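You operate a simulated robot arm through the tools that you are given. There is no shell and no other tool. Be economical: measure what you need, move in short steps, check, and stop when the job is done.

Carry out the task below with a simulated two-armed robot. There is one attempt and no reset: what you move stays moved.

JOB
Pick up the clear cartridge from the bed of the jog tray with one hand, pass it to the other hand and put it on the steel ledge of the feeder. Set down upright: clear cartridge.

The check looks at the end state, three seconds after you hand in, the way a careful person would. Anything else that was tipped, shoved, dropped, spilled or broken makes it a failure.

ROBOT AND FRAMES
Two 7-joint arms with two-finger parallel grippers on one trunk, on a base that drives. Base frame: it is fixed to the floor where the robot stands at the start and does not move with it; the origin is under the middle of the robot, x ahead of it, y to its left, z up; the surface under the hand at the start is at about z = 800. Readings come in mm, degrees, newtons and seconds.
The left shoulder is at the start at [20, 113, 1222], the right one opposite. With the tool pointing down near the work surface each hand reaches from about 140 to 580 mm from the robot's upright axis, wherever it stands, measured 20 degrees to its own side. Places, roughly: steel ledge of the feeder [-1400, 2400, 500]. Payload 1.57 kg a hand.
Tool frame (each hand has its own): the origin (TCP) lies between the finger pads and is the grasp point; the fingertips stand 30 mm ahead of it; z points along the fingers, y is the line along which they close. The gripper opens to 80 mm. The fingers are 17 mm wide and 12 mm thick; the gripper's body (40 by 82 mm) begins 80 mm behind the TCP.
Orientation is told as [roll, pitch, yaw] about the base's x, y, z axes, in that order, counted from this pose: with the fingers straight down and closing along the base's y, the tool's x points along the base's -x, its y along +y and its z along -z.

CONTROLS
- The arms move only by the tool step_arm. It takes "left_motion", "right_motion" or both (then of equal length, played together; a hand with none holds still); each is a list of rows, each a list of 3 entries, a list of its own where there are three numbers: the closure in counts, from 0 (fully open) to 255 (shut), then the shift along the tool's x, y, z in units of 20 mm (1.0 is 20 mm), then the turn, a rotation vector about the tool's x, y, z in units of 6 degrees (1.0 is 6 degrees). In form: [[claw, [x, y, z], [ax, ay, az]], ...]. A call has 1 to 20 rows; each row shifts and turns the commanded pose from where the row before left it, along the tool's axes as they then stand. A call with a number of a shift or a turn outside -1 to 1 is refused whole. A row lasts 0.2 s, in which the tool goes at most 50 mm and 8.6 degrees; a call with a longer step from one row to the next is refused whole, and so is a gripper value outside its range. Where a pose cannot be reached the arm comes as near as it can. A force on the tool above 40 N (or 10 N above the force at the start of the call, whichever is more), or a blocked arm, ends the call early, and 0.2 s more pass. Each finger travels about 45 mm/s and halts on what it meets, pressing with about 31 N; the grip force reading is that of the motor and also rises with nothing between the fingers. The clock runs only during rows and for 0.2 s after the last one: add rows that do not move to give the fingers time. The reply holds the time, the measured pose of the TCP, the force on the tool along the base axes, the opening and the grip force, in the units named above and with some noise, with the torque about the TCP (base axes, N m) and any sound that the robot's microphone picked up.
- Cameras (640 x 400 px; columns grow to the right, rows downward): "scene" is now at [91.6, 0.1, 1346.7]; the picture's right is [0.03, -1.00, 0.00], its down [-0.45, -0.01, -0.90] and it looks along [0.89, 0.03, -0.45] (base axes); focal length 257 px, centre (320, 200). "left" rides on the left gripper at [72, 7, -122] in its tool frame; the picture's right is [-0.09, 1.00, 0.00], its down [-0.84, -0.08, -0.54] and it looks along [-0.54, -0.05, 0.84] (tool axes); focal length 238 px, centre (320, 200). "right" rides on the right gripper at [72, -7, -122] in its tool frame; the picture's right is [0.09, 1.00, 0.00], its down [-0.84, 0.08, -0.54] and it looks along [-0.54, 0.05, 0.84] (tool axes); focal length 238 px, centre (320, 200). There is no depth. A picture from a camera that has moved, and an enlarged one, comes with that camera's place and axes in the base frame and with its lens. The place of the scene camera against the robot may be out by one fixed shift of up to 25 mm in any direction.
- grab_frame(camera): a new picture of that camera. No time passes.
- slide_trunk(by): slides the trunk up (or, below 0, down) by that many mm; the arms and the scene camera ride with it, the base frame stays. It gives what a move gives, with no picture.
- base_move(legs): drives the robot by 1 to 6 legs, each [ahead, left, turn to the left] in mm, mm and degrees, along the robot's own axes; the way and the turn of a leg run together, so that a leg with both is an arc; at most 1500 mm and 180 degrees a leg. The arms and the cameras ride along, it lands a little off, and it stops where it bumps. It gives what a move gives.
- turn_head(pan, tilt): turns the head with the scene camera to pan (to the left, within 80 degrees either way) and tilt (down, from -29 to 69), counted from straight ahead of the robot. It gives what a move gives.
- zoom(camera, box): a new picture of the part [left, top, right, bottom] of that camera's present view, enlarged. No time passes.
- job_done(): hands the job in; it is judged then, once.

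Go step by step. Nothing tells you exact positions but the pictures and the camera data: compare them with the known pose of the tool, close in by small moves and look again before you grip or let go. The budget is 120 turns and 92 pictures, counting those below and the enlarged ones. Unless the task says otherwise, let go and move clear before handing in, and close with one line.

The tools are called after "Emit:" as a command line: name --argument value ..., lists and objects as JSON in quotes. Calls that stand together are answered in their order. step_arm: Moves the arms, as the interface text tells. Its arguments: {"type":"object","properties":{"left_motion":{"type":"array","items":{"type":"array"}},"right_motion":{"type":"array","items":{"type":"array"}}},"required":[]} The other tools are called the same way: slide_trunk (by) slides the trunk up or down; base_move (legs) drives the base; turn_head (pan, tilt) turns the head that bears the scene camera; grab_frame (camera) takes a picture; zoom (camera, box) takes an enlarged picture of a part of a camera's view; job_done () hands the job in.

At the start:

```text
time: 0.0
left_tcp_pos: [456.8, 219.7, 1219.1]
left_tool_rot: [0.0, 0.1, 0.1]
left_ft_force: [0.1, -0.3, -0.3]
left_torque: [0.0, -0.03, -0.02]
left_width: 80.0
left_grasp_force: 0.0
right_tcp_pos: [432.0, -163.8, 1218.8]
right_tool_rot: [0.0, 0.0, -0.1]
right_ft_force: [0.7, 0.0, 0.1]
right_torque: [-0.01, 0.0, 0.01]
right_width: 80.2
right_grasp_force: 0.1
trunk travel left (down, up): [-275.0, 295.0]
robot x, y, heading: [0.0, -0.7, -0.0]
head pan, tilt: [1.6, 26.5]
```

scene: 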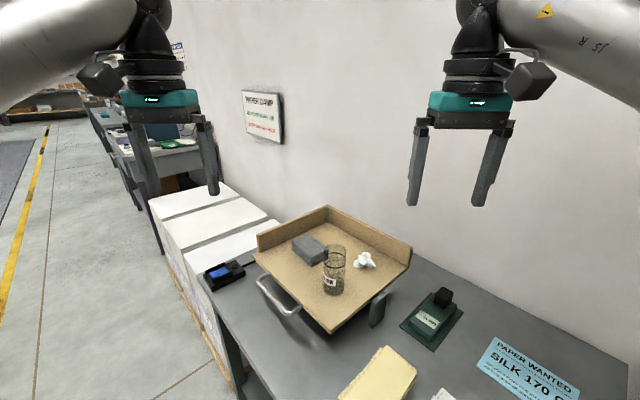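
right: 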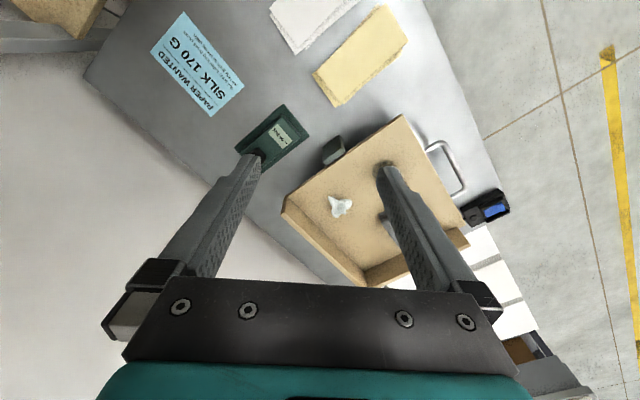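
left: 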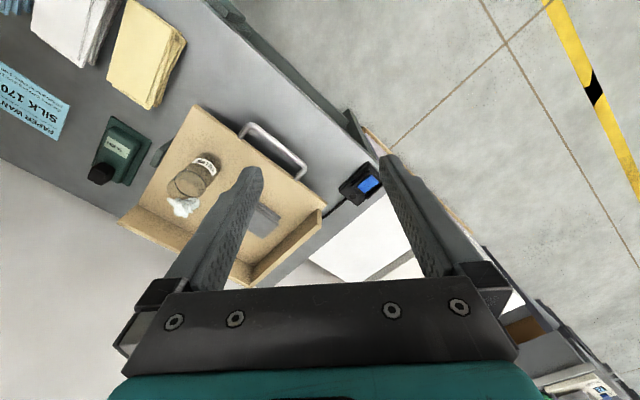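

I see a tilted wooden tray on the bench with a clear cylinder, a grey block and a crumpled paper on it. I'll look closer first.

Emit:
zoom --camera "scene" --box '[240, 190, 440, 340]'

Emit:
zoom --camera "left" --box '[100, 80, 340, 290]'

```text
2.67 times, centred on (340, 265) of scene
camera zoom: at [91.6, 0.1, 1346.7], right [0.03, -1.0, 0.0], down [-0.45, -0.01, -0.9], along [0.89, 0.03, -0.45], focal length 686 px, centre (267, 27)
```

zoom: 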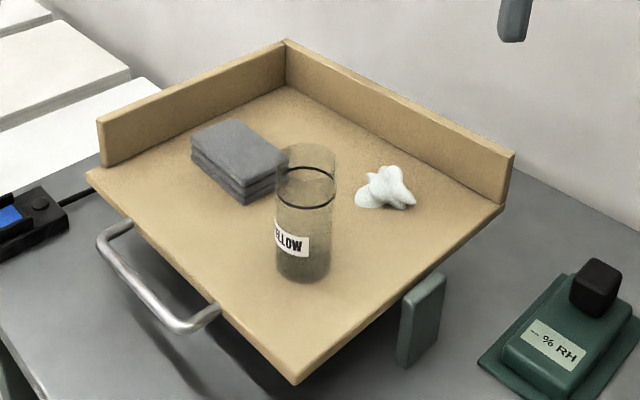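

```text
1.90 times, centred on (220, 185) of left
camera zoom: at [384.3, 225.8, 1342.5], right [0.09, 1.0, 0.0], down [0.84, -0.08, 0.54], along [0.54, -0.05, -0.84], focal length 454 px, centre (510, 229)
```

zoom: 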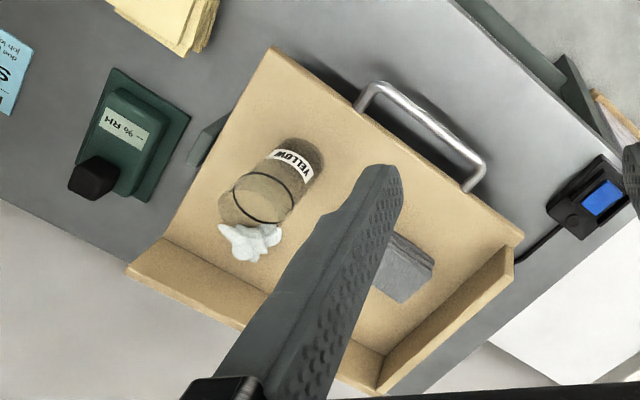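

The cartridge seems to stand near [565, -17], base z≈878, about 53 mm wide and 135 mm tall. I'll look at the bench front and surroundings before planning.

Emit:
turn_head --pan 0 --tilt 55

Emit:
grab_frame --camera "scene"

Emit:
turn_head --pan 80 --tilt 20

Emit:
grab_frame --camera "scene"

```text
time: 0.9
left_tcp_pos: [455.0, 219.7, 1219.7]
left_tool_rot: [0.1, 0.0, 0.1]
left_ft_force: [0.6, -0.3, -0.6]
left_torque: [-0.01, -0.01, -0.02]
left_width: 79.8
left_grasp_force: 0.2
right_tcp_pos: [432.4, -164.1, 1219.9]
right_tool_rot: [-0.1, 0.0, 0.0]
right_ft_force: [-0.4, -0.3, 0.0]
right_torque: [-0.01, 0.0, -0.02]
right_width: 80.4
right_grasp_force: 0.0
trunk travel left (down, up): [-275.0, 295.0]
robot x, y, heading: [3.5, 0.5, -0.2]
head pan, tilt: [0.0, 55.0]
```

```text
86 pictures are left
camera scene: at [72.0, -2.5, 1305.1], right [0.0, -1.0, 0.0], down [-0.82, 0.0, -0.57], along [0.57, 0.0, -0.82], focal length 257 px, centre (320, 200)
```

scene: 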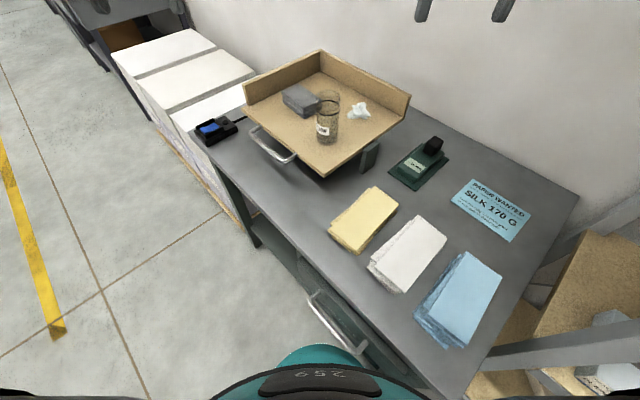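

```text
time: 2.5
left_tcp_pos: [456.2, 219.8, 1220.5]
left_tool_rot: [-0.1, 0.0, 0.1]
left_ft_force: [-0.7, 0.2, -0.5]
left_torque: [0.01, -0.01, 0.03]
left_width: 79.9
left_grasp_force: 0.1
right_tcp_pos: [432.9, -163.9, 1218.0]
right_tool_rot: [0.0, -0.1, -0.1]
right_ft_force: [-0.2, 0.2, 0.5]
right_torque: [0.03, 0.05, 0.0]
right_width: 80.0
right_grasp_force: 0.0
trunk travel left (down, up): [-275.0, 295.0]
robot x, y, heading: [3.3, -2.4, -0.0]
head pan, tilt: [80.0, 20.0]
```

```text
85 pictures are left
camera scene: at [16.1, 89.2, 1357.1], right [0.98, -0.17, 0.0], down [-0.06, -0.34, -0.94], along [0.16, 0.93, -0.34], focal length 257 px, centre (320, 200)
```

scene: 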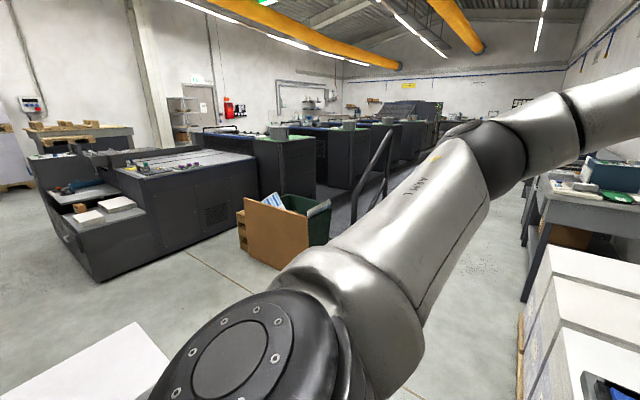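

Emit:
zoom --camera "scene" --box '[20, 110, 276, 290]'

Emit:
turn_head --pan 0 --tilt 40

Emit:
zoom --camera "scene" --box '[220, 90, 440, 240]'

Emit:
zoom --camera "right" --box '[260, 100, 500, 300]'

```text
2.22 times, centred on (148, 200) of scene
camera zoom: at [16.1, 89.2, 1357.1], right [0.98, -0.17, 0.0], down [-0.06, -0.34, -0.94], along [0.16, 0.93, -0.34], focal length 572 px, centre (702, 200)
```

zoom: 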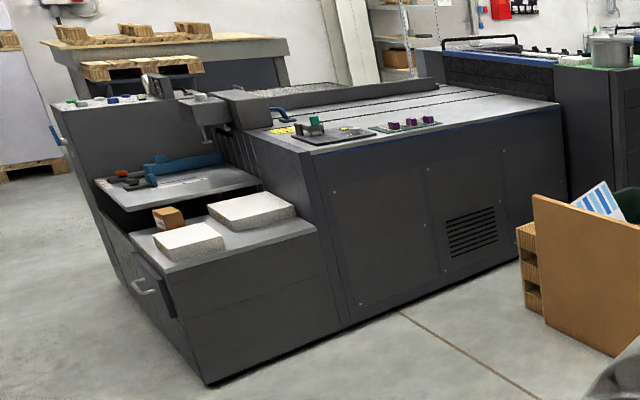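

```text
time: 4.0
left_tcp_pos: [455.4, 220.9, 1221.3]
left_tool_rot: [0.0, 0.0, 0.0]
left_ft_force: [-0.7, 0.0, 0.0]
left_torque: [-0.01, 0.0, 0.02]
left_width: 80.1
left_grasp_force: 0.0
right_tcp_pos: [432.2, -164.7, 1219.9]
right_tool_rot: [0.0, 0.0, 0.0]
right_ft_force: [0.0, 0.2, -0.5]
right_torque: [0.02, -0.01, -0.02]
right_width: 79.9
right_grasp_force: 0.0
trunk travel left (down, up): [-275.0, 295.0]
robot x, y, heading: [-0.7, 0.6, 0.0]
head pan, tilt: [0.0, 40.0]
```

```text
2.67 times, centred on (330, 165) of scene
camera zoom: at [84.9, -2.4, 1325.7], right [0.0, -1.0, 0.0], down [-0.64, 0.0, -0.77], along [0.77, 0.0, -0.64], focal length 686 px, centre (293, 293)
```

zoom: 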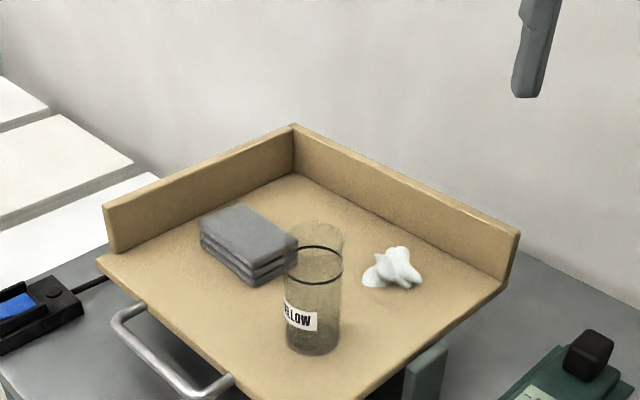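

```text
2.00 times, centred on (380, 200) of right
camera zoom: at [361.5, -171.7, 1340.7], right [-0.09, 1.0, 0.0], down [0.84, 0.08, 0.54], along [0.54, 0.05, -0.84], focal length 477 px, centre (200, 200)
```

zoom: 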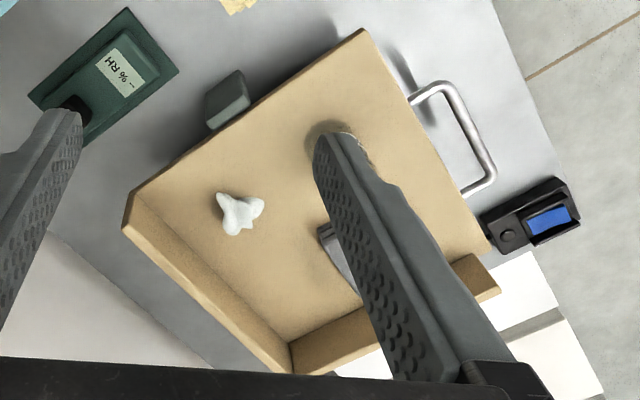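

The tray bed is level at z≈885 and the feeder ledge is the grey one with paper stacks. I'll shift the robot parallel to the bench edge so the right hand reaches the cartridge, then view it from both hands.

Emit:
base_move --legs '[[60, 65, 0]]'

Emit:
grab_frame --camera "right"

Emit:
grab_frame --camera "left"

```text
time: 5.1
left_tcp_pos: [517.2, 284.5, 1220.2]
left_tool_rot: [0.0, -0.1, -0.1]
left_ft_force: [0.3, 0.3, 0.8]
left_torque: [-0.04, 0.01, 0.03]
left_width: 80.1
left_grasp_force: 0.1
right_tcp_pos: [492.6, -99.3, 1218.8]
right_tool_rot: [0.0, 0.0, -0.2]
right_ft_force: [-0.4, 0.7, -0.5]
right_torque: [-0.02, 0.03, 0.02]
right_width: 79.9
right_grasp_force: 0.1
trunk travel left (down, up): [-275.0, 295.0]
robot x, y, heading: [62.2, 64.7, -0.3]
head pan, tilt: [0.0, 40.0]
```

```text
81 pictures are left
camera right: at [421.6, -107.1, 1340.6], right [-0.09, 1.0, 0.0], down [0.84, 0.08, 0.54], along [0.54, 0.05, -0.84], focal length 238 px, centre (320, 200)
```

right: 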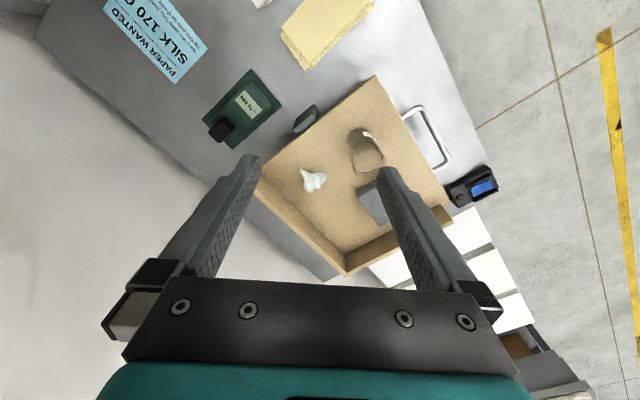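

```text
80 pictures are left
camera left: at [445.3, 290.4, 1342.2], right [0.09, 1.0, 0.0], down [0.84, -0.08, 0.54], along [0.54, -0.05, -0.84], focal length 238 px, centre (320, 200)
```

left: 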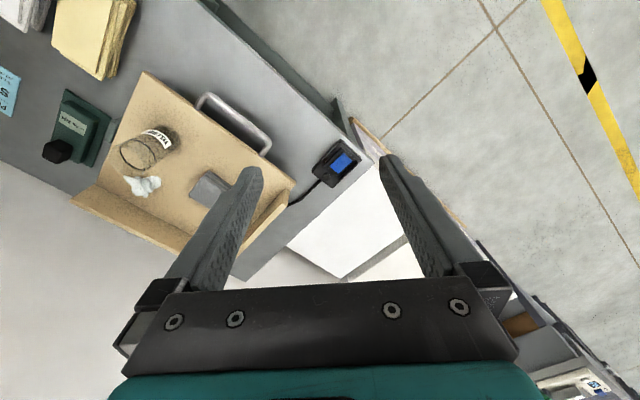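

Emit:
zoom --camera "right" --box '[310, 100, 430, 200]'

Emit:
zoom --camera "left" --box '[80, 100, 200, 200]'

```text
4.00 times, centred on (370, 150) of right
camera zoom: at [421.6, -107.1, 1340.6], right [-0.09, 1.0, 0.0], down [0.84, 0.08, 0.54], along [0.54, 0.05, -0.84], focal length 953 px, centre (120, 400)
```

zoom: 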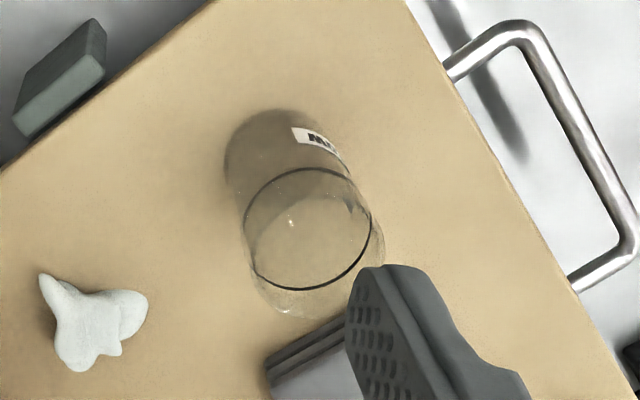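

```text
4.00 times, centred on (140, 150) of left
camera zoom: at [445.3, 290.4, 1342.2], right [0.09, 1.0, 0.0], down [0.84, -0.08, 0.54], along [0.54, -0.05, -0.84], focal length 953 px, centre (1040, 400)
```

zoom: 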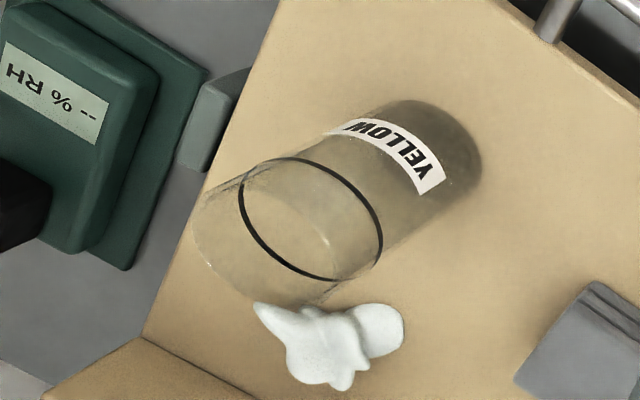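

The cartridge is at about [565, -17.5], base z≈885, rim z≈1009, 52 mm across. I move the right hand over it, staying above the rim, and check.

Emit:
step_arm --right_motion '[[0, [-0.724, 0.818, 0.8], [0, 0, 0]], [0, [-0.724, 0.818, 0.8], [0, 0, 0]], [0, [-0.724, 0.818, 0.8], [0, 0, 0]], [0, [-0.724, 0.818, 0.8], [0, 0, 0]], [0, [-0.724, 0.818, 0.8], [0, 0, 0]], [0, [0, 0, 1], [0, 0, 0]], [0, [0, 0, 1], [0, 0, 0]], [0, [0, 0, 0], [0, 0, 0]]]'

Emit:
grab_frame --camera "right"

Emit:
zoom --camera "left" --box '[60, 80, 240, 220]'

```text
time: 6.9
left_tcp_pos: [515.5, 283.9, 1219.4]
left_tool_rot: [0.0, 0.0, 0.0]
left_ft_force: [-1.0, 0.8, -0.2]
left_torque: [0.0, 0.0, -0.01]
left_width: 80.0
left_grasp_force: 0.1
right_tcp_pos: [565.3, -17.9, 1099.5]
right_tool_rot: [0.0, 0.1, -0.1]
right_ft_force: [-0.2, -0.5, 0.1]
right_torque: [0.02, -0.02, 0.02]
right_width: 79.8
right_grasp_force: 0.1
trunk travel left (down, up): [-275.0, 295.0]
robot x, y, heading: [57.9, 63.4, 0.2]
head pan, tilt: [0.0, 40.0]
```

```text
77 pictures are left
camera right: at [494.5, -25.9, 1220.4], right [-0.09, 1.0, 0.0], down [0.84, 0.08, 0.54], along [0.54, 0.05, -0.84], focal length 238 px, centre (320, 200)
```

right: 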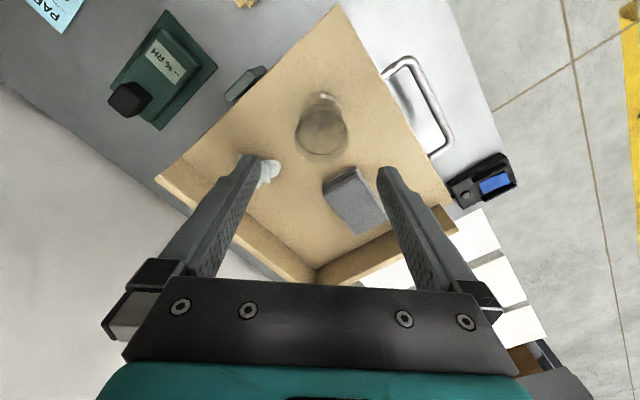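

```text
2.86 times, centred on (150, 150) of left
camera zoom: at [444.4, 289.6, 1342.6], right [0.09, 1.0, 0.0], down [0.84, -0.08, 0.54], along [0.54, -0.05, -0.84], focal length 681 px, centre (806, 343)
```

zoom: 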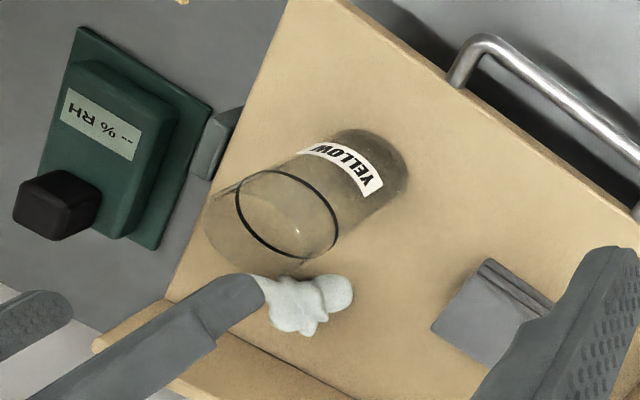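

Alignment looks right: the cartridge is centred under the fingers. I descend so the pads sit about 26 mm below the rim, and look before closing.

Emit:
step_arm --right_motion '[[0, [0, 0, 1], [0, 0, 0]], [0, [0, 0, 1], [0, 0, 0]], [0, [0, 0, 1], [0, 0, 0]], [0, [0, 0, 1], [0, 0, 0]], [0, [0, 0, 1], [0, 0, 0]], [0, [0, 0, 0.8], [0, 0, 0]], [0, [0, 0, 0], [0, 0, 0]]]'

Emit:
zoom --camera "scene" --box '[220, 60, 440, 240]'

Emit:
zoom --camera "left" --box '[60, 80, 240, 220]'

```text
time: 8.5
left_tcp_pos: [515.6, 283.9, 1220.9]
left_tool_rot: [0.0, -0.1, -0.1]
left_ft_force: [0.6, -0.6, 0.1]
left_torque: [0.0, 0.0, -0.01]
left_width: 80.1
left_grasp_force: 0.1
right_tcp_pos: [563.6, -17.9, 984.1]
right_tool_rot: [0.0, 0.0, 0.0]
right_ft_force: [0.4, -0.8, 1.0]
right_torque: [-0.03, -0.02, 0.0]
right_width: 80.1
right_grasp_force: 0.1
trunk travel left (down, up): [-275.0, 295.0]
robot x, y, heading: [57.3, 70.0, 0.0]
head pan, tilt: [0.0, 40.0]
```

```text
2.22 times, centred on (330, 150) of scene
camera zoom: at [144.6, 62.0, 1325.7], right [0.0, -1.0, 0.0], down [-0.64, 0.0, -0.77], along [0.77, 0.0, -0.64], focal length 572 px, centre (298, 311)
```

zoom: 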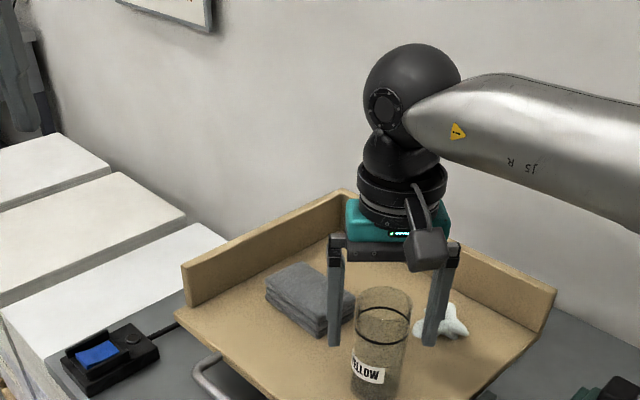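

```text
2.86 times, centred on (150, 150) of left
camera zoom: at [444.4, 289.6, 1342.6], right [0.09, 1.0, 0.0], down [0.84, -0.08, 0.54], along [0.54, -0.05, -0.84], focal length 681 px, centre (806, 343)
```

zoom: 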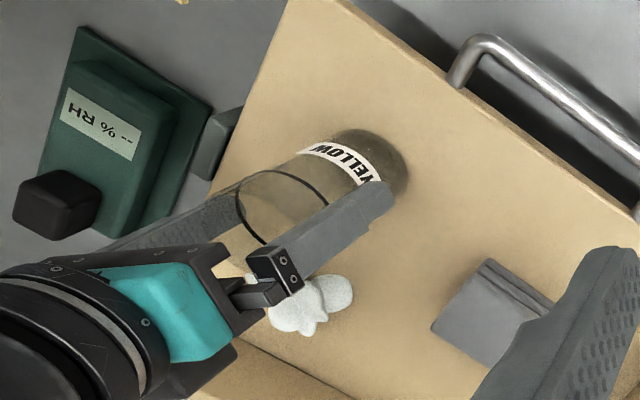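

The fingers straddle the cartridge symmetrically. Closing the right gripper now.

Emit:
step_arm --right_motion '[[60, [0, 0, 0], [0, 0, 0]], [110, [0, 0, 0], [0, 0, 0]], [140, [0, 0, 0], [0, 0, 0]], [140, [0, 0, 0], [0, 0, 0]], [140, [0, 0, 0], [0, 0, 0]]]'

Emit:
zoom --camera "left" --box '[60, 80, 240, 220]'

```text
time: 9.7
left_tcp_pos: [516.2, 283.3, 1218.8]
left_tool_rot: [0.0, 0.0, -0.1]
left_ft_force: [-0.1, -0.2, -0.2]
left_torque: [-0.01, -0.02, -0.01]
left_width: 80.2
left_grasp_force: 0.1
right_tcp_pos: [564.1, -17.2, 984.5]
right_tool_rot: [0.1, 0.0, -0.2]
right_ft_force: [-0.8, 0.6, 0.1]
right_torque: [0.07, 0.03, 0.0]
right_width: 51.3
right_grasp_force: 30.9
trunk travel left (down, up): [-275.0, 295.0]
robot x, y, heading: [57.9, 67.3, -0.4]
head pan, tilt: [0.0, 40.0]
```

```text
2.86 times, centred on (150, 150) of left
camera zoom: at [444.5, 289.7, 1342.6], right [0.09, 1.0, 0.0], down [0.84, -0.08, 0.54], along [0.54, -0.05, -0.84], focal length 681 px, centre (806, 343)
```

zoom: 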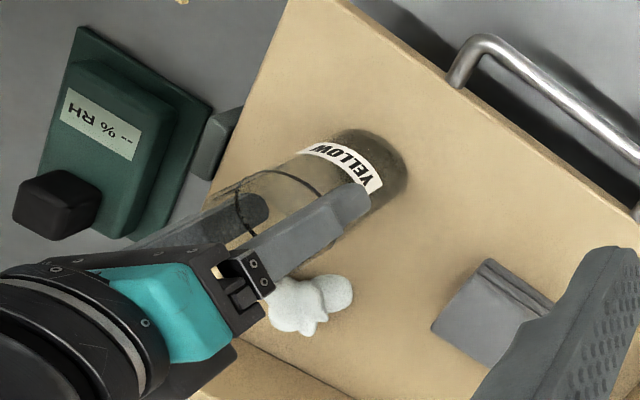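

Gripped at 51 mm. Lift straight up about 160 mm.

Emit:
step_arm --right_motion '[[150, [0, 0, -0.3], [0, 0, 0]], [150, [0, 0, -0.7], [0, 0, 0]], [150, [0, 0, -1], [0, 0, 0]], [150, [0, 0, -1], [0, 0, 0]], [150, [0, 0, -1], [0, 0, 0]], [150, [0, 0, -1], [0, 0, 0]], [150, [0, 0, -1], [0, 0, 0]], [150, [0, 0, -1], [0, 0, 0]], [150, [0, 0, -1], [0, 0, 0]], [150, [0, 0, 0], [0, 0, 0]]]'

Emit:
grab_frame --camera "scene"

```text
time: 11.9
left_tcp_pos: [517.3, 284.3, 1219.1]
left_tool_rot: [0.0, 0.0, -0.1]
left_ft_force: [0.5, 0.1, -0.4]
left_torque: [-0.02, -0.01, 0.0]
left_width: 80.0
left_grasp_force: 0.0
right_tcp_pos: [563.2, -17.8, 1143.7]
right_tool_rot: [0.0, -0.1, -0.1]
right_ft_force: [0.5, 0.0, -1.3]
right_torque: [-0.02, 0.0, 0.02]
right_width: 51.5
right_grasp_force: 31.0
trunk travel left (down, up): [-275.0, 295.0]
robot x, y, heading: [60.9, 64.7, -0.1]
head pan, tilt: [0.0, 40.0]
```

```text
72 pictures are left
camera scene: at [144.8, 61.9, 1325.7], right [0.0, -1.0, 0.0], down [-0.64, 0.0, -0.77], along [0.77, 0.0, -0.64], focal length 257 px, centre (320, 200)
```

scene: 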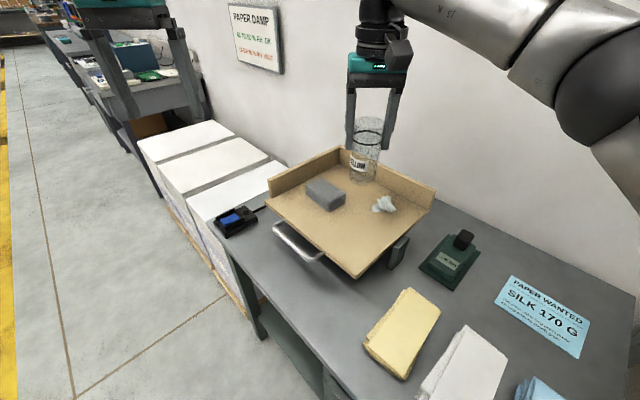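

The cartridge is held securely and is light. Next I bring it back in front of the robot with the right hand while turning the left hand (yaw 90) for a side approach.

Emit:
step_arm --right_motion '[[150, [0.5, 0.3, 0], [0, 0, 0]], [150, [0.8, 0.5, 0], [0, 0, 0]], [150, [0.8, 0.5, 0], [0, 0, 0]], [150, [0.8, 0.5, 0], [0, 0, 0]], [150, [0.8, 0.5, 0], [0, 0, 0]], [150, [0.8, 0.5, 0], [0, 0, 0]], [150, [0.5, 0.3, 0], [0, 0, 0]], [150, [0, 0, 0], [0, 0, 0]], [150, [0, 0, 0], [0, 0, 0]], [150, [0, 0, 0], [0, 0, 0]], [150, [0, 0, 0], [0, 0, 0]], [150, [0, 0, 0], [0, 0, 0]], [150, [0, 0, 0], [0, 0, 0]], [150, [0, 0, 0], [0, 0, 0]], [150, [0, 0, 0], [0, 0, 0]], [150, [0, 0, 0], [0, 0, 0]], [150, [0, 0, 0], [0, 0, 0]], [150, [0, 0, 0], [0, 0, 0]], [150, [0, 0, 0], [0, 0, 0]], [150, [0, 0, 0], [0, 0, 0]]]' --left_motion '[[0, [1, 0, 0], [0, 0, 0]], [0, [1, 0, 0], [0, 0, 0]], [0, [0.85, 0, 0], [0, 0, 0]], [0, [0, 0, 0], [0, 0, -1]], [0, [0, 0, 0], [0, 0, -1]], [0, [0, 0, 0], [0, 0, -1]], [0, [0, 0, 0], [0, 0, -1]], [0, [0, 0, 0], [0, 0, -1]], [0, [0, 0, 0], [0, 0, -1]], [0, [0, 0, 0], [0, 0, -1]], [0, [0, 0, 0], [0, 0, -1]], [0, [0, 0, 0], [0, 0, -1]], [0, [0, 0, 0], [0, 0, -1]], [0, [0, 0, 0], [0, 0, -1]], [0, [0, 0, 0], [0, 0, -1]], [0, [0, 0, 0], [0, 0, -1]], [0, [0, 0, 0], [0, 0, -1]], [0, [0, 0, 0], [0, 0, -1]], [0, [0, 0, 0], [0, 0, 0]], [0, [0, 0, 0], [0, 0, 0]]]'

```text
time: 16.1
left_tcp_pos: [459.8, 283.9, 1219.0]
left_tool_rot: [0.0, 0.0, 90.0]
left_ft_force: [-0.1, 0.3, 0.1]
left_torque: [0.02, 0.01, 0.0]
left_width: 79.9
left_grasp_force: 0.1
right_tcp_pos: [463.9, 44.7, 1144.8]
right_tool_rot: [0.0, -0.1, -0.1]
right_ft_force: [0.1, -0.5, -1.9]
right_torque: [-0.01, 0.02, -0.01]
right_width: 51.5
right_grasp_force: 30.9
trunk travel left (down, up): [-275.0, 295.0]
robot x, y, heading: [61.0, 62.6, -0.2]
head pan, tilt: [0.0, 40.0]
```

Left yaw is done. Now tilt the left hand about 72° so that it points toward the cartridge.

Emit:
step_arm --left_motion '[[0, [0, 0, 0], [0, 1, 0]], [0, [0, 0, 0], [0, 1, 0]], [0, [0, 0, 0], [0, 1, 0]], [0, [0, 0, 0], [0, 1, 0]], [0, [0, 0, 0], [0, 1, 0]], [0, [0, 0, 0], [0, 1, 0]], [0, [0, 0, 0], [0, 1, 0]], [0, [0, 0, 0], [0, 1, 0]], [0, [0, 0, 0], [0, 1, 0]], [0, [0, 0, 0], [0, 1, 0]], [0, [0, 0, 0], [0, 1, 0]], [0, [0, 0, 0], [0, 1, 0]], [0, [0, 0, 0], [0, 0, 0]]]'

Emit:
turn_head --pan 0 --tilt 25

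Emit:
grab_frame --camera "scene"

Emit:
grab_frame --camera "left"

```text
time: 18.9
left_tcp_pos: [459.0, 285.3, 1220.0]
left_tool_rot: [-0.2, 72.1, 89.8]
left_ft_force: [0.2, 0.5, -1.4]
left_torque: [0.03, -0.01, 0.03]
left_width: 80.1
left_grasp_force: 0.1
right_tcp_pos: [463.0, 45.3, 1144.4]
right_tool_rot: [0.0, 0.0, -0.1]
right_ft_force: [0.1, 0.5, -1.5]
right_torque: [0.02, 0.02, 0.02]
right_width: 51.3
right_grasp_force: 30.9
trunk travel left (down, up): [-275.0, 295.0]
robot x, y, heading: [54.8, 65.9, 0.0]
head pan, tilt: [0.0, 40.0]
```

```text
time: 19.7
left_tcp_pos: [460.4, 284.6, 1219.1]
left_tool_rot: [0.0, 72.0, 90.0]
left_ft_force: [-1.2, 0.3, 0.2]
left_torque: [-0.01, 0.0, 0.01]
left_width: 80.0
left_grasp_force: 0.0
right_tcp_pos: [464.8, 46.5, 1144.3]
right_tool_rot: [0.0, 0.0, -0.2]
right_ft_force: [-0.9, -0.6, -1.6]
right_torque: [-0.03, 0.03, 0.0]
right_width: 51.2
right_grasp_force: 31.2
trunk travel left (down, up): [-275.0, 295.0]
robot x, y, heading: [56.3, 62.2, -0.2]
head pan, tilt: [0.0, 25.0]
```

```text
71 pictures are left
camera scene: at [151.9, 62.0, 1349.0], right [0.0, -1.0, 0.0], down [-0.42, 0.0, -0.91], along [0.91, 0.0, -0.42], focal length 257 px, centre (320, 200)
```

scene: 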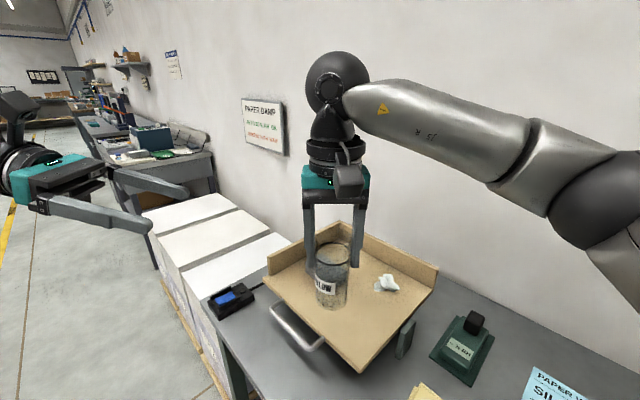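

```text
70 pictures are left
camera left: at [453.1, 376.8, 1326.3], right [-1.0, 0.03, -0.09], down [0.08, 0.77, -0.63], along [0.05, -0.63, -0.77], focal length 238 px, centre (320, 200)
```

left: 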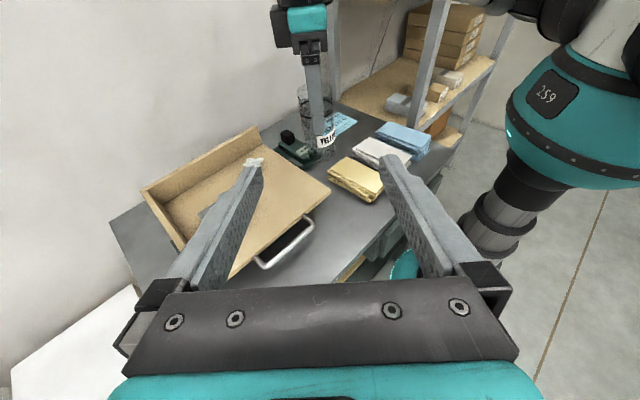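

Both poses are reachable. I lower the left hand to the lower part of the cartridge (z≈1087), close in to about 100 mm in y, and look.

Emit:
step_arm --left_motion '[[0, [-0.897, -0.029, 0.291], [0, 0, 0]], [0, [-0.897, -0.029, 0.291], [0, 0, 0]], [0, [-0.897, -0.029, 0.291], [0, 0, 0]], [0, [-0.897, -0.029, 0.291], [0, 0, 0]], [0, [-0.897, -0.029, 0.291], [0, 0, 0]], [0, [-0.897, -0.029, 0.291], [0, 0, 0]], [0, [-0.897, -0.029, 0.291], [0, 0, 0]], [0, [0.309, 0, 0.951], [0, 0, 0]], [0, [0.309, 0, 0.951], [0, 0, 0]], [0, [0.309, 0, 0.951], [0, 0, 0]], [0, [0.309, 0, 0.951], [0, 0, 0]], [0, [0.309, 0, 0.951], [0, 0, 0]], [0, [0.309, 0, 0.951], [0, 0, 0]], [0, [0.309, 0, 0.951], [0, 0, 0]], [0, [0, 0, 0], [0, 0, 0]]]'

Emit:
grab_frame --camera "scene"

Emit:
grab_frame --camera "left"

```text
time: 22.9
left_tcp_pos: [464.6, 144.1, 1087.6]
left_tool_rot: [0.0, 72.0, 89.9]
left_ft_force: [-0.6, -0.2, 0.7]
left_torque: [-0.02, 0.02, 0.02]
left_width: 80.1
left_grasp_force: 0.0
right_tcp_pos: [463.1, 45.0, 1143.8]
right_tool_rot: [0.1, 0.0, -0.1]
right_ft_force: [-0.1, 0.4, -2.9]
right_torque: [0.02, -0.05, 0.02]
right_width: 51.1
right_grasp_force: 31.0
trunk travel left (down, up): [-275.0, 295.0]
robot x, y, heading: [62.7, 64.7, -0.1]
head pan, tilt: [0.0, 25.0]
```

```text
69 pictures are left
camera scene: at [151.8, 62.1, 1349.0], right [0.0, -1.0, 0.0], down [-0.42, 0.0, -0.91], along [0.91, 0.0, -0.42], focal length 257 px, centre (320, 200)
```

scene: 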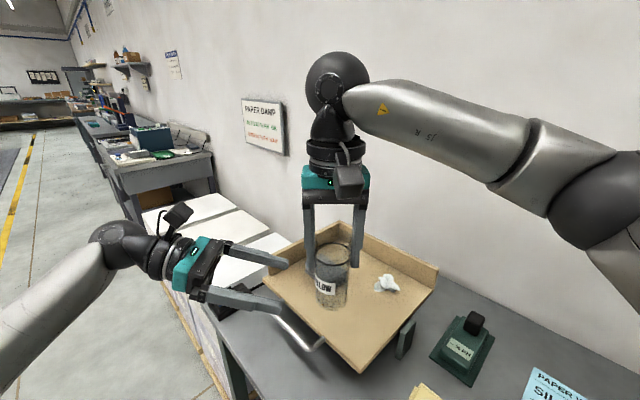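

```text
68 pictures are left
camera left: at [457.9, 237.8, 1194.6], right [-1.0, 0.03, -0.09], down [0.08, 0.77, -0.63], along [0.05, -0.63, -0.77], focal length 238 px, centre (320, 200)
```

left: 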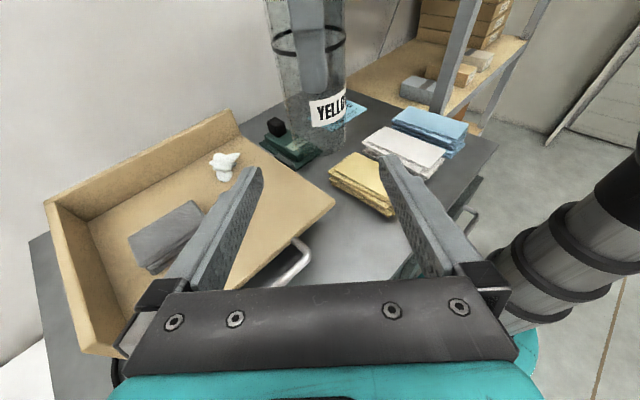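

Emit:
zoom --camera "left" --box '[220, 0, 420, 180]'

```text
2.22 times, centred on (320, 90) of left
camera zoom: at [457.9, 237.8, 1194.6], right [-1.0, 0.03, -0.09], down [0.08, 0.77, -0.63], along [0.05, -0.63, -0.77], focal length 530 px, centre (320, 444)
```

zoom: 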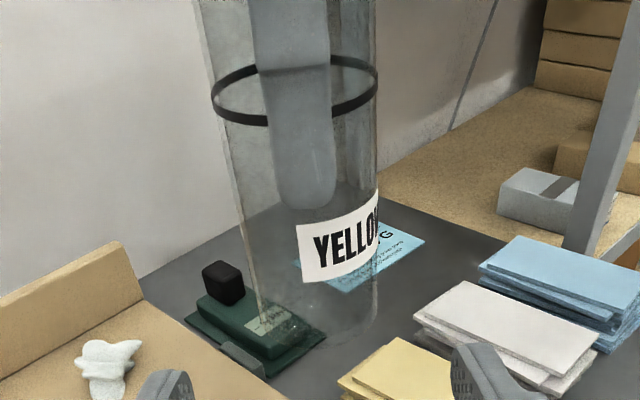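

Alignment checks out to within a few mm (cup slightly toward +x). I advance the last 99 mm with the fingers open, then look before closing.

Emit:
step_arm --left_motion '[[0, [0.306, -0.1, 0.942], [0, 0, 0]], [0, [0.306, 0, 0.942], [0, 0, 0]], [0, [0.306, 0, 0.942], [0, 0, 0]], [0, [0.306, 0, 0.942], [0, 0, 0]], [0, [0.306, 0, 0.942], [0, 0, 0]], [0, [0, 0, 0], [0, 0, 0]]]'

Emit:
zoom --camera "scene" --box '[200, 150, 420, 330]'

Emit:
grab_frame --camera "left"

Emit:
grab_frame --camera "right"

```text
time: 24.3
left_tcp_pos: [465.0, 46.7, 1087.6]
left_tool_rot: [-0.1, 72.0, 89.9]
left_ft_force: [-0.4, -0.1, 0.6]
left_torque: [-0.03, 0.0, 0.03]
left_width: 79.8
left_grasp_force: 0.0
right_tcp_pos: [462.9, 45.1, 1144.9]
right_tool_rot: [0.0, 0.0, 0.0]
right_ft_force: [-0.8, -0.1, -0.2]
right_torque: [-0.01, 0.02, -0.01]
right_width: 51.4
right_grasp_force: 31.4
trunk travel left (down, up): [-275.0, 295.0]
robot x, y, heading: [54.8, 65.8, -0.0]
head pan, tilt: [0.0, 25.0]
```

```text
2.22 times, centred on (310, 240) of scene
camera zoom: at [151.8, 62.1, 1349.0], right [0.0, -1.0, 0.0], down [-0.42, 0.0, -0.91], along [0.91, 0.0, -0.42], focal length 572 px, centre (342, 111)
```

zoom: 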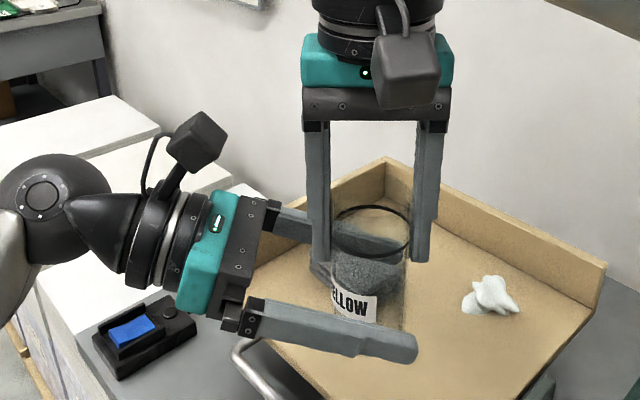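

```text
65 pictures are left
camera left: at [458.8, 139.3, 1194.9], right [-1.0, 0.03, -0.09], down [0.08, 0.77, -0.63], along [0.05, -0.63, -0.77], focal length 238 px, centre (320, 200)
```

left: 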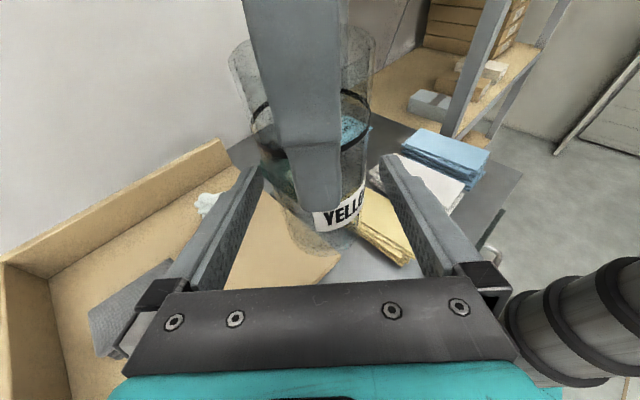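

```text
64 pictures are left
camera right: at [392.7, 38.2, 1265.4], right [-0.09, 1.0, 0.0], down [0.84, 0.08, 0.54], along [0.54, 0.05, -0.84], focal length 238 px, centre (320, 200)
```

right: 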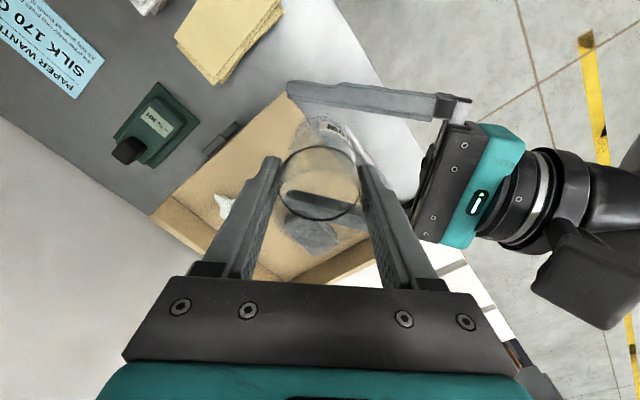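

The left fingers straddle the lower part cleanly. Closing the left gripper while the right still holds.

Emit:
step_arm --left_motion '[[50, [0, 0, 0], [0, 0, 0]], [75, [0, 0, 0], [0, 0, 0]], [90, [0, 0, 0], [0, 0, 0]], [110, [0, 0, 0], [0, 0, 0]], [150, [0, 0, 0], [0, 0, 0]], [150, [0, 0, 0], [0, 0, 0]]]'

Emit:
zoom --camera "scene" --box '[200, 150, 420, 330]'

```text
time: 25.7
left_tcp_pos: [465.5, 47.2, 1087.7]
left_tool_rot: [-0.1, 72.0, 90.0]
left_ft_force: [0.6, -0.6, 0.4]
left_torque: [-0.25, 0.03, -0.01]
left_width: 51.3
left_grasp_force: 31.5
right_tcp_pos: [463.6, 45.1, 1143.5]
right_tool_rot: [0.0, 0.0, -0.1]
right_ft_force: [-1.0, -0.5, -1.2]
right_torque: [0.21, 0.06, 0.01]
right_width: 51.4
right_grasp_force: 30.6
trunk travel left (down, up): [-275.0, 295.0]
robot x, y, heading: [60.8, 65.1, -0.0]
head pan, tilt: [0.0, 25.0]
```

```text
2.22 times, centred on (310, 240) of scene
camera zoom: at [151.9, 62.0, 1349.0], right [0.0, -1.0, 0.0], down [-0.42, 0.0, -0.91], along [0.91, 0.0, -0.42], focal length 572 px, centre (342, 111)
```

zoom: 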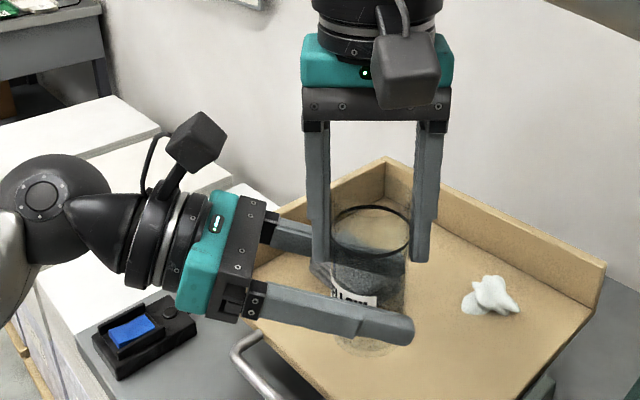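

Both hands hold it with little reaction force. I release the right hand gently (partial opening) and raise it straight up.

Emit:
step_arm --right_motion '[[85, [0, 0, 0], [0, 0, 0]], [70, [0, 0, 0], [0, 0, 0]], [60, [0, 0, 0], [0, 0, 0]], [60, [0, 0, 0], [0, 0, 0]]]' --left_motion '[[160, [0, 0, 0], [0, 0, 0]], [160, [0, 0, 0], [0, 0, 0]], [160, [0, 0, 0], [0, 0, 0]], [160, [0, 0, 0], [0, 0, 0]]]'

Emit:
step_arm --right_motion '[[60, [0, 0, -0.5], [0, 0, 0]], [60, [0, 0, -1], [0, 0, 0]], [60, [0, 0, -1], [0, 0, 0]], [60, [0, 0, -1], [0, 0, 0]], [60, [0, 0, -1], [0, 0, 0]], [60, [0, 0, -1], [0, 0, 0]], [60, [0, 0, -1], [0, 0, 0]], [60, [0, -1, 0], [0, 0, 0]], [60, [0, -1, 0], [0, 0, 0]], [60, [0, -1, 0], [0, 0, 0]], [60, [0, -1, 0], [0, 0, 0]], [60, [0, -1, 0], [0, 0, 0]], [60, [0, -1, 0], [0, 0, 0]], [60, [0, -1, 0], [0, 0, 0]], [60, [0, -1, 0], [0, 0, 0]], [60, [0, 0, 0], [0, 0, 0]]]'

Emit:
grab_frame --camera "scene"

Emit:
grab_frame --camera "right"

```text
time: 26.7
left_tcp_pos: [464.9, 46.3, 1088.1]
left_tool_rot: [0.0, 72.0, 90.0]
left_ft_force: [-0.1, 0.5, 0.4]
left_torque: [-0.02, -0.01, 0.03]
left_width: 51.1
left_grasp_force: 31.4
right_tcp_pos: [464.3, 43.8, 1145.3]
right_tool_rot: [-0.1, 0.0, -0.1]
right_ft_force: [-0.2, 0.1, -0.3]
right_torque: [0.0, 0.0, 0.0]
right_width: 61.1
right_grasp_force: 0.0
trunk travel left (down, up): [-275.0, 295.0]
robot x, y, heading: [60.4, 62.7, -0.0]
head pan, tilt: [0.0, 25.0]
```

```text
time: 30.1
left_tcp_pos: [465.4, 46.6, 1087.0]
left_tool_rot: [0.0, 72.1, 90.0]
left_ft_force: [0.4, 0.5, 0.2]
left_torque: [0.04, 0.01, 0.0]
left_width: 51.0
left_grasp_force: 30.7
right_tcp_pos: [462.3, -116.5, 1272.3]
right_tool_rot: [0.0, 0.0, -0.1]
right_ft_force: [-0.2, -1.0, 0.5]
right_torque: [0.03, -0.04, -0.01]
right_width: 61.2
right_grasp_force: 0.0
trunk travel left (down, up): [-275.0, 295.0]
robot x, y, heading: [63.4, 64.4, -0.2]
head pan, tilt: [0.0, 25.0]
```

```text
62 pictures are left
camera scene: at [151.9, 62.2, 1349.0], right [0.0, -1.0, 0.0], down [-0.42, 0.0, -0.91], along [0.91, 0.0, -0.42], focal length 257 px, centre (320, 200)
```

scene: 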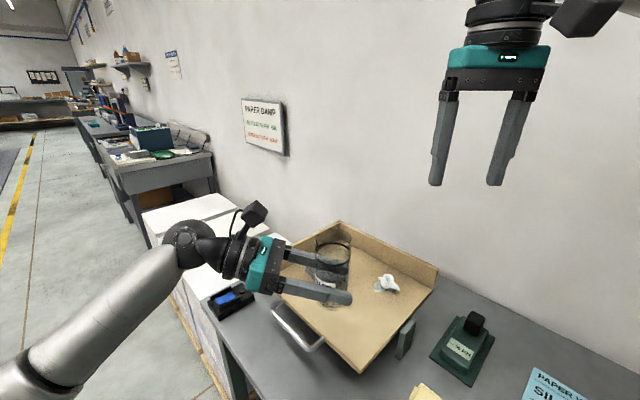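

```text
61 pictures are left
camera right: at [391.1, -122.9, 1393.8], right [-0.09, 1.0, 0.0], down [0.84, 0.08, 0.54], along [0.54, 0.05, -0.84], focal length 238 px, centre (320, 200)
```

right: 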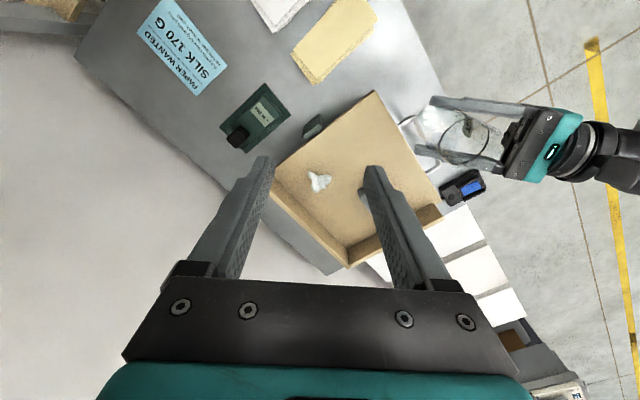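

The handover succeeded. Before driving I survey the floor to the left and behind.

Emit:
turn_head --pan 80 --tilt 35

Emit:
grab_frame --camera "scene"

Emit:
turn_head --pan 45 --tilt 35

Emit:
grab_frame --camera "scene"

Emit:
turn_head --pan -80 --tilt 35

Emit:
grab_frame --camera "scene"

```text
time: 31.6
left_tcp_pos: [464.9, 47.5, 1088.6]
left_tool_rot: [-0.1, 71.9, 90.0]
left_ft_force: [0.4, -1.4, 0.4]
left_torque: [-0.03, 0.01, -0.01]
left_width: 51.0
left_grasp_force: 30.8
right_tcp_pos: [462.3, -115.1, 1272.9]
right_tool_rot: [0.0, -0.1, -0.1]
right_ft_force: [-0.2, 0.9, -0.9]
right_torque: [0.0, -0.01, 0.01]
right_width: 61.1
right_grasp_force: 0.1
trunk travel left (down, up): [-275.0, 295.0]
robot x, y, heading: [61.9, 62.7, -0.1]
head pan, tilt: [80.0, 35.0]
```

```text
60 pictures are left
camera scene: at [75.3, 148.9, 1333.3], right [0.98, -0.18, 0.0], down [-0.1, -0.56, -0.82], along [0.14, 0.81, -0.57], focal length 257 px, centre (320, 200)
```

scene: 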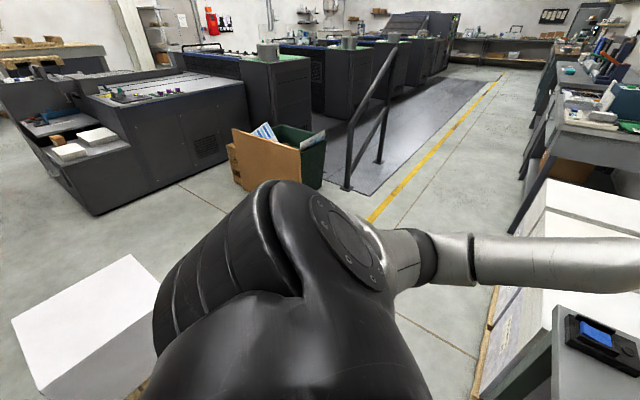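

```text
time: 32.6
left_tcp_pos: [464.8, 48.2, 1087.9]
left_tool_rot: [0.1, 71.9, 90.1]
left_ft_force: [-0.3, -0.3, 0.3]
left_torque: [-0.01, 0.01, 0.01]
left_width: 51.0
left_grasp_force: 31.1
right_tcp_pos: [460.7, -116.6, 1272.5]
right_tool_rot: [-0.1, 0.0, 0.0]
right_ft_force: [0.7, 0.1, 0.6]
right_torque: [-0.01, 0.0, -0.01]
right_width: 61.2
right_grasp_force: 0.1
trunk travel left (down, up): [-275.0, 295.0]
robot x, y, heading: [59.3, 65.5, 0.0]
head pan, tilt: [45.0, 35.0]
```

```text
59 pictures are left
camera scene: at [122.1, 124.4, 1333.3], right [0.71, -0.71, 0.0], down [-0.41, -0.41, -0.82], along [0.58, 0.58, -0.57], focal length 257 px, centre (320, 200)
```

scene: 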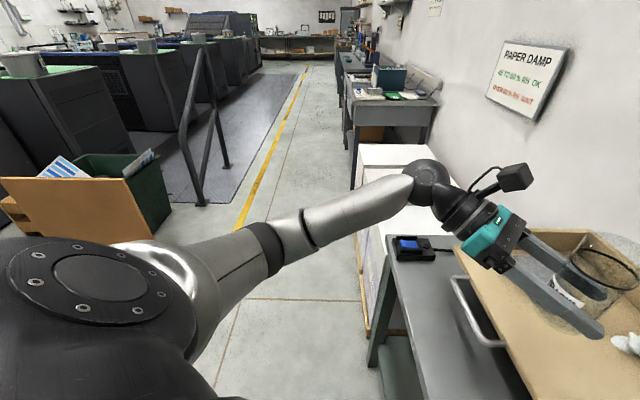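

```text
time: 34.6
left_tcp_pos: [465.0, 47.7, 1087.9]
left_tool_rot: [0.1, 72.1, 90.1]
left_ft_force: [-0.3, 0.3, -0.3]
left_torque: [0.02, 0.04, 0.02]
left_width: 51.1
left_grasp_force: 31.2
right_tcp_pos: [462.9, -115.7, 1271.3]
right_tool_rot: [0.0, 0.0, -0.1]
right_ft_force: [0.3, 0.1, -1.1]
right_torque: [0.01, -0.03, 0.01]
right_width: 61.4
right_grasp_force: 0.0
trunk travel left (down, up): [-275.0, 295.0]
robot x, y, heading: [60.0, 61.7, -0.1]
head pan, tilt: [-80.0, 35.0]
```

```text
58 pictures are left
camera scene: at [74.9, -24.6, 1333.3], right [-0.99, -0.17, 0.0], down [-0.1, 0.56, -0.82], along [0.14, -0.81, -0.57], focal length 257 px, centre (320, 200)
```

scene: 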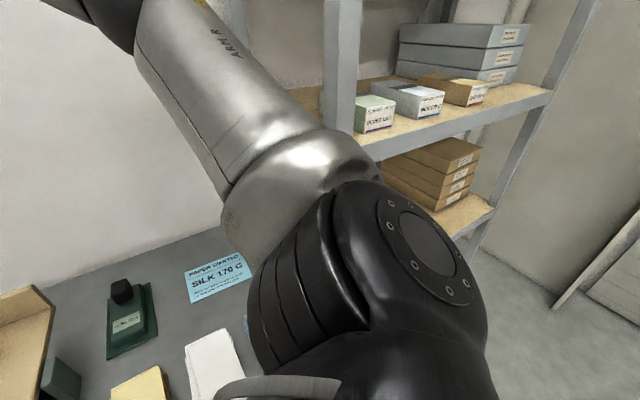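

A low white carton stack lies between me and the feeder; I'll strafe left past it, then turn toward the feeder's open side and look again.

Emit:
base_move --legs '[[0, 1000, 0], [0, 0, 70], [0, 0, 68]]'

Emit:
turn_head --pan 0 --tilt 28

Emit:
grab_frame --camera "scene"

```text
time: 45.8
left_tcp_pos: [-218.9, 1356.8, 1088.6]
left_tool_rot: [0.0, 72.0, -132.7]
left_ft_force: [0.7, 0.2, 0.4]
left_torque: [0.03, 0.02, -0.05]
left_width: 50.9
left_grasp_force: 30.7
right_tcp_pos: [-106.5, 1474.0, 1273.0]
right_tool_rot: [0.0, 0.0, 137.1]
right_ft_force: [-1.0, -0.5, -1.2]
right_torque: [0.01, 0.01, 0.0]
right_width: 61.3
right_grasp_force: 0.1
trunk travel left (down, up): [-275.0, 295.0]
robot x, y, heading: [65.7, 1066.9, 137.2]
head pan, tilt: [-80.0, 35.0]
```

```text
time: 47.4
left_tcp_pos: [-218.4, 1357.0, 1089.0]
left_tool_rot: [-0.1, 72.1, -132.7]
left_ft_force: [-0.2, -0.1, -1.1]
left_torque: [0.0, -0.01, 0.0]
left_width: 51.1
left_grasp_force: 31.3
right_tcp_pos: [-105.7, 1473.7, 1272.8]
right_tool_rot: [0.0, 0.1, 137.3]
right_ft_force: [0.9, 0.8, -0.9]
right_torque: [-0.03, 0.0, -0.02]
right_width: 61.1
right_grasp_force: 0.1
trunk travel left (down, up): [-275.0, 295.0]
robot x, y, heading: [68.3, 1067.9, 137.1]
head pan, tilt: [0.0, 28.0]
```

```text
57 pictures are left
camera scene: at [-17.1, 1134.3, 1344.2], right [0.68, 0.73, 0.0], down [0.34, -0.32, -0.88], along [-0.65, 0.6, -0.47], focal length 257 px, centre (320, 200)
```

scene: 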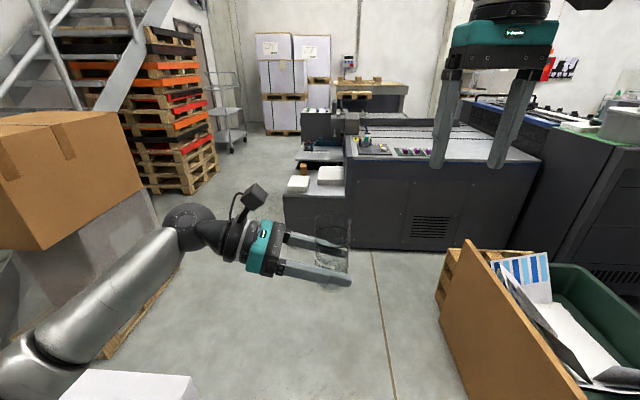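

Emit:
zoom --camera "scene" --box '[260, 110, 400, 250]'

```text
2.86 times, centred on (330, 180) of scene
camera zoom: at [-17.1, 1134.3, 1344.2], right [0.68, 0.73, 0.0], down [0.34, -0.32, -0.88], along [-0.65, 0.6, -0.47], focal length 735 px, centre (291, 257)
```

zoom: 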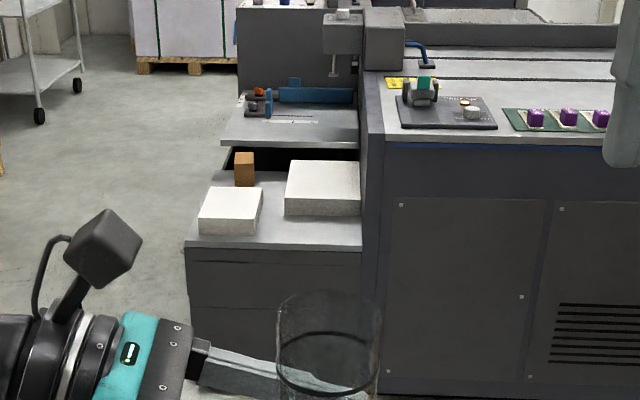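

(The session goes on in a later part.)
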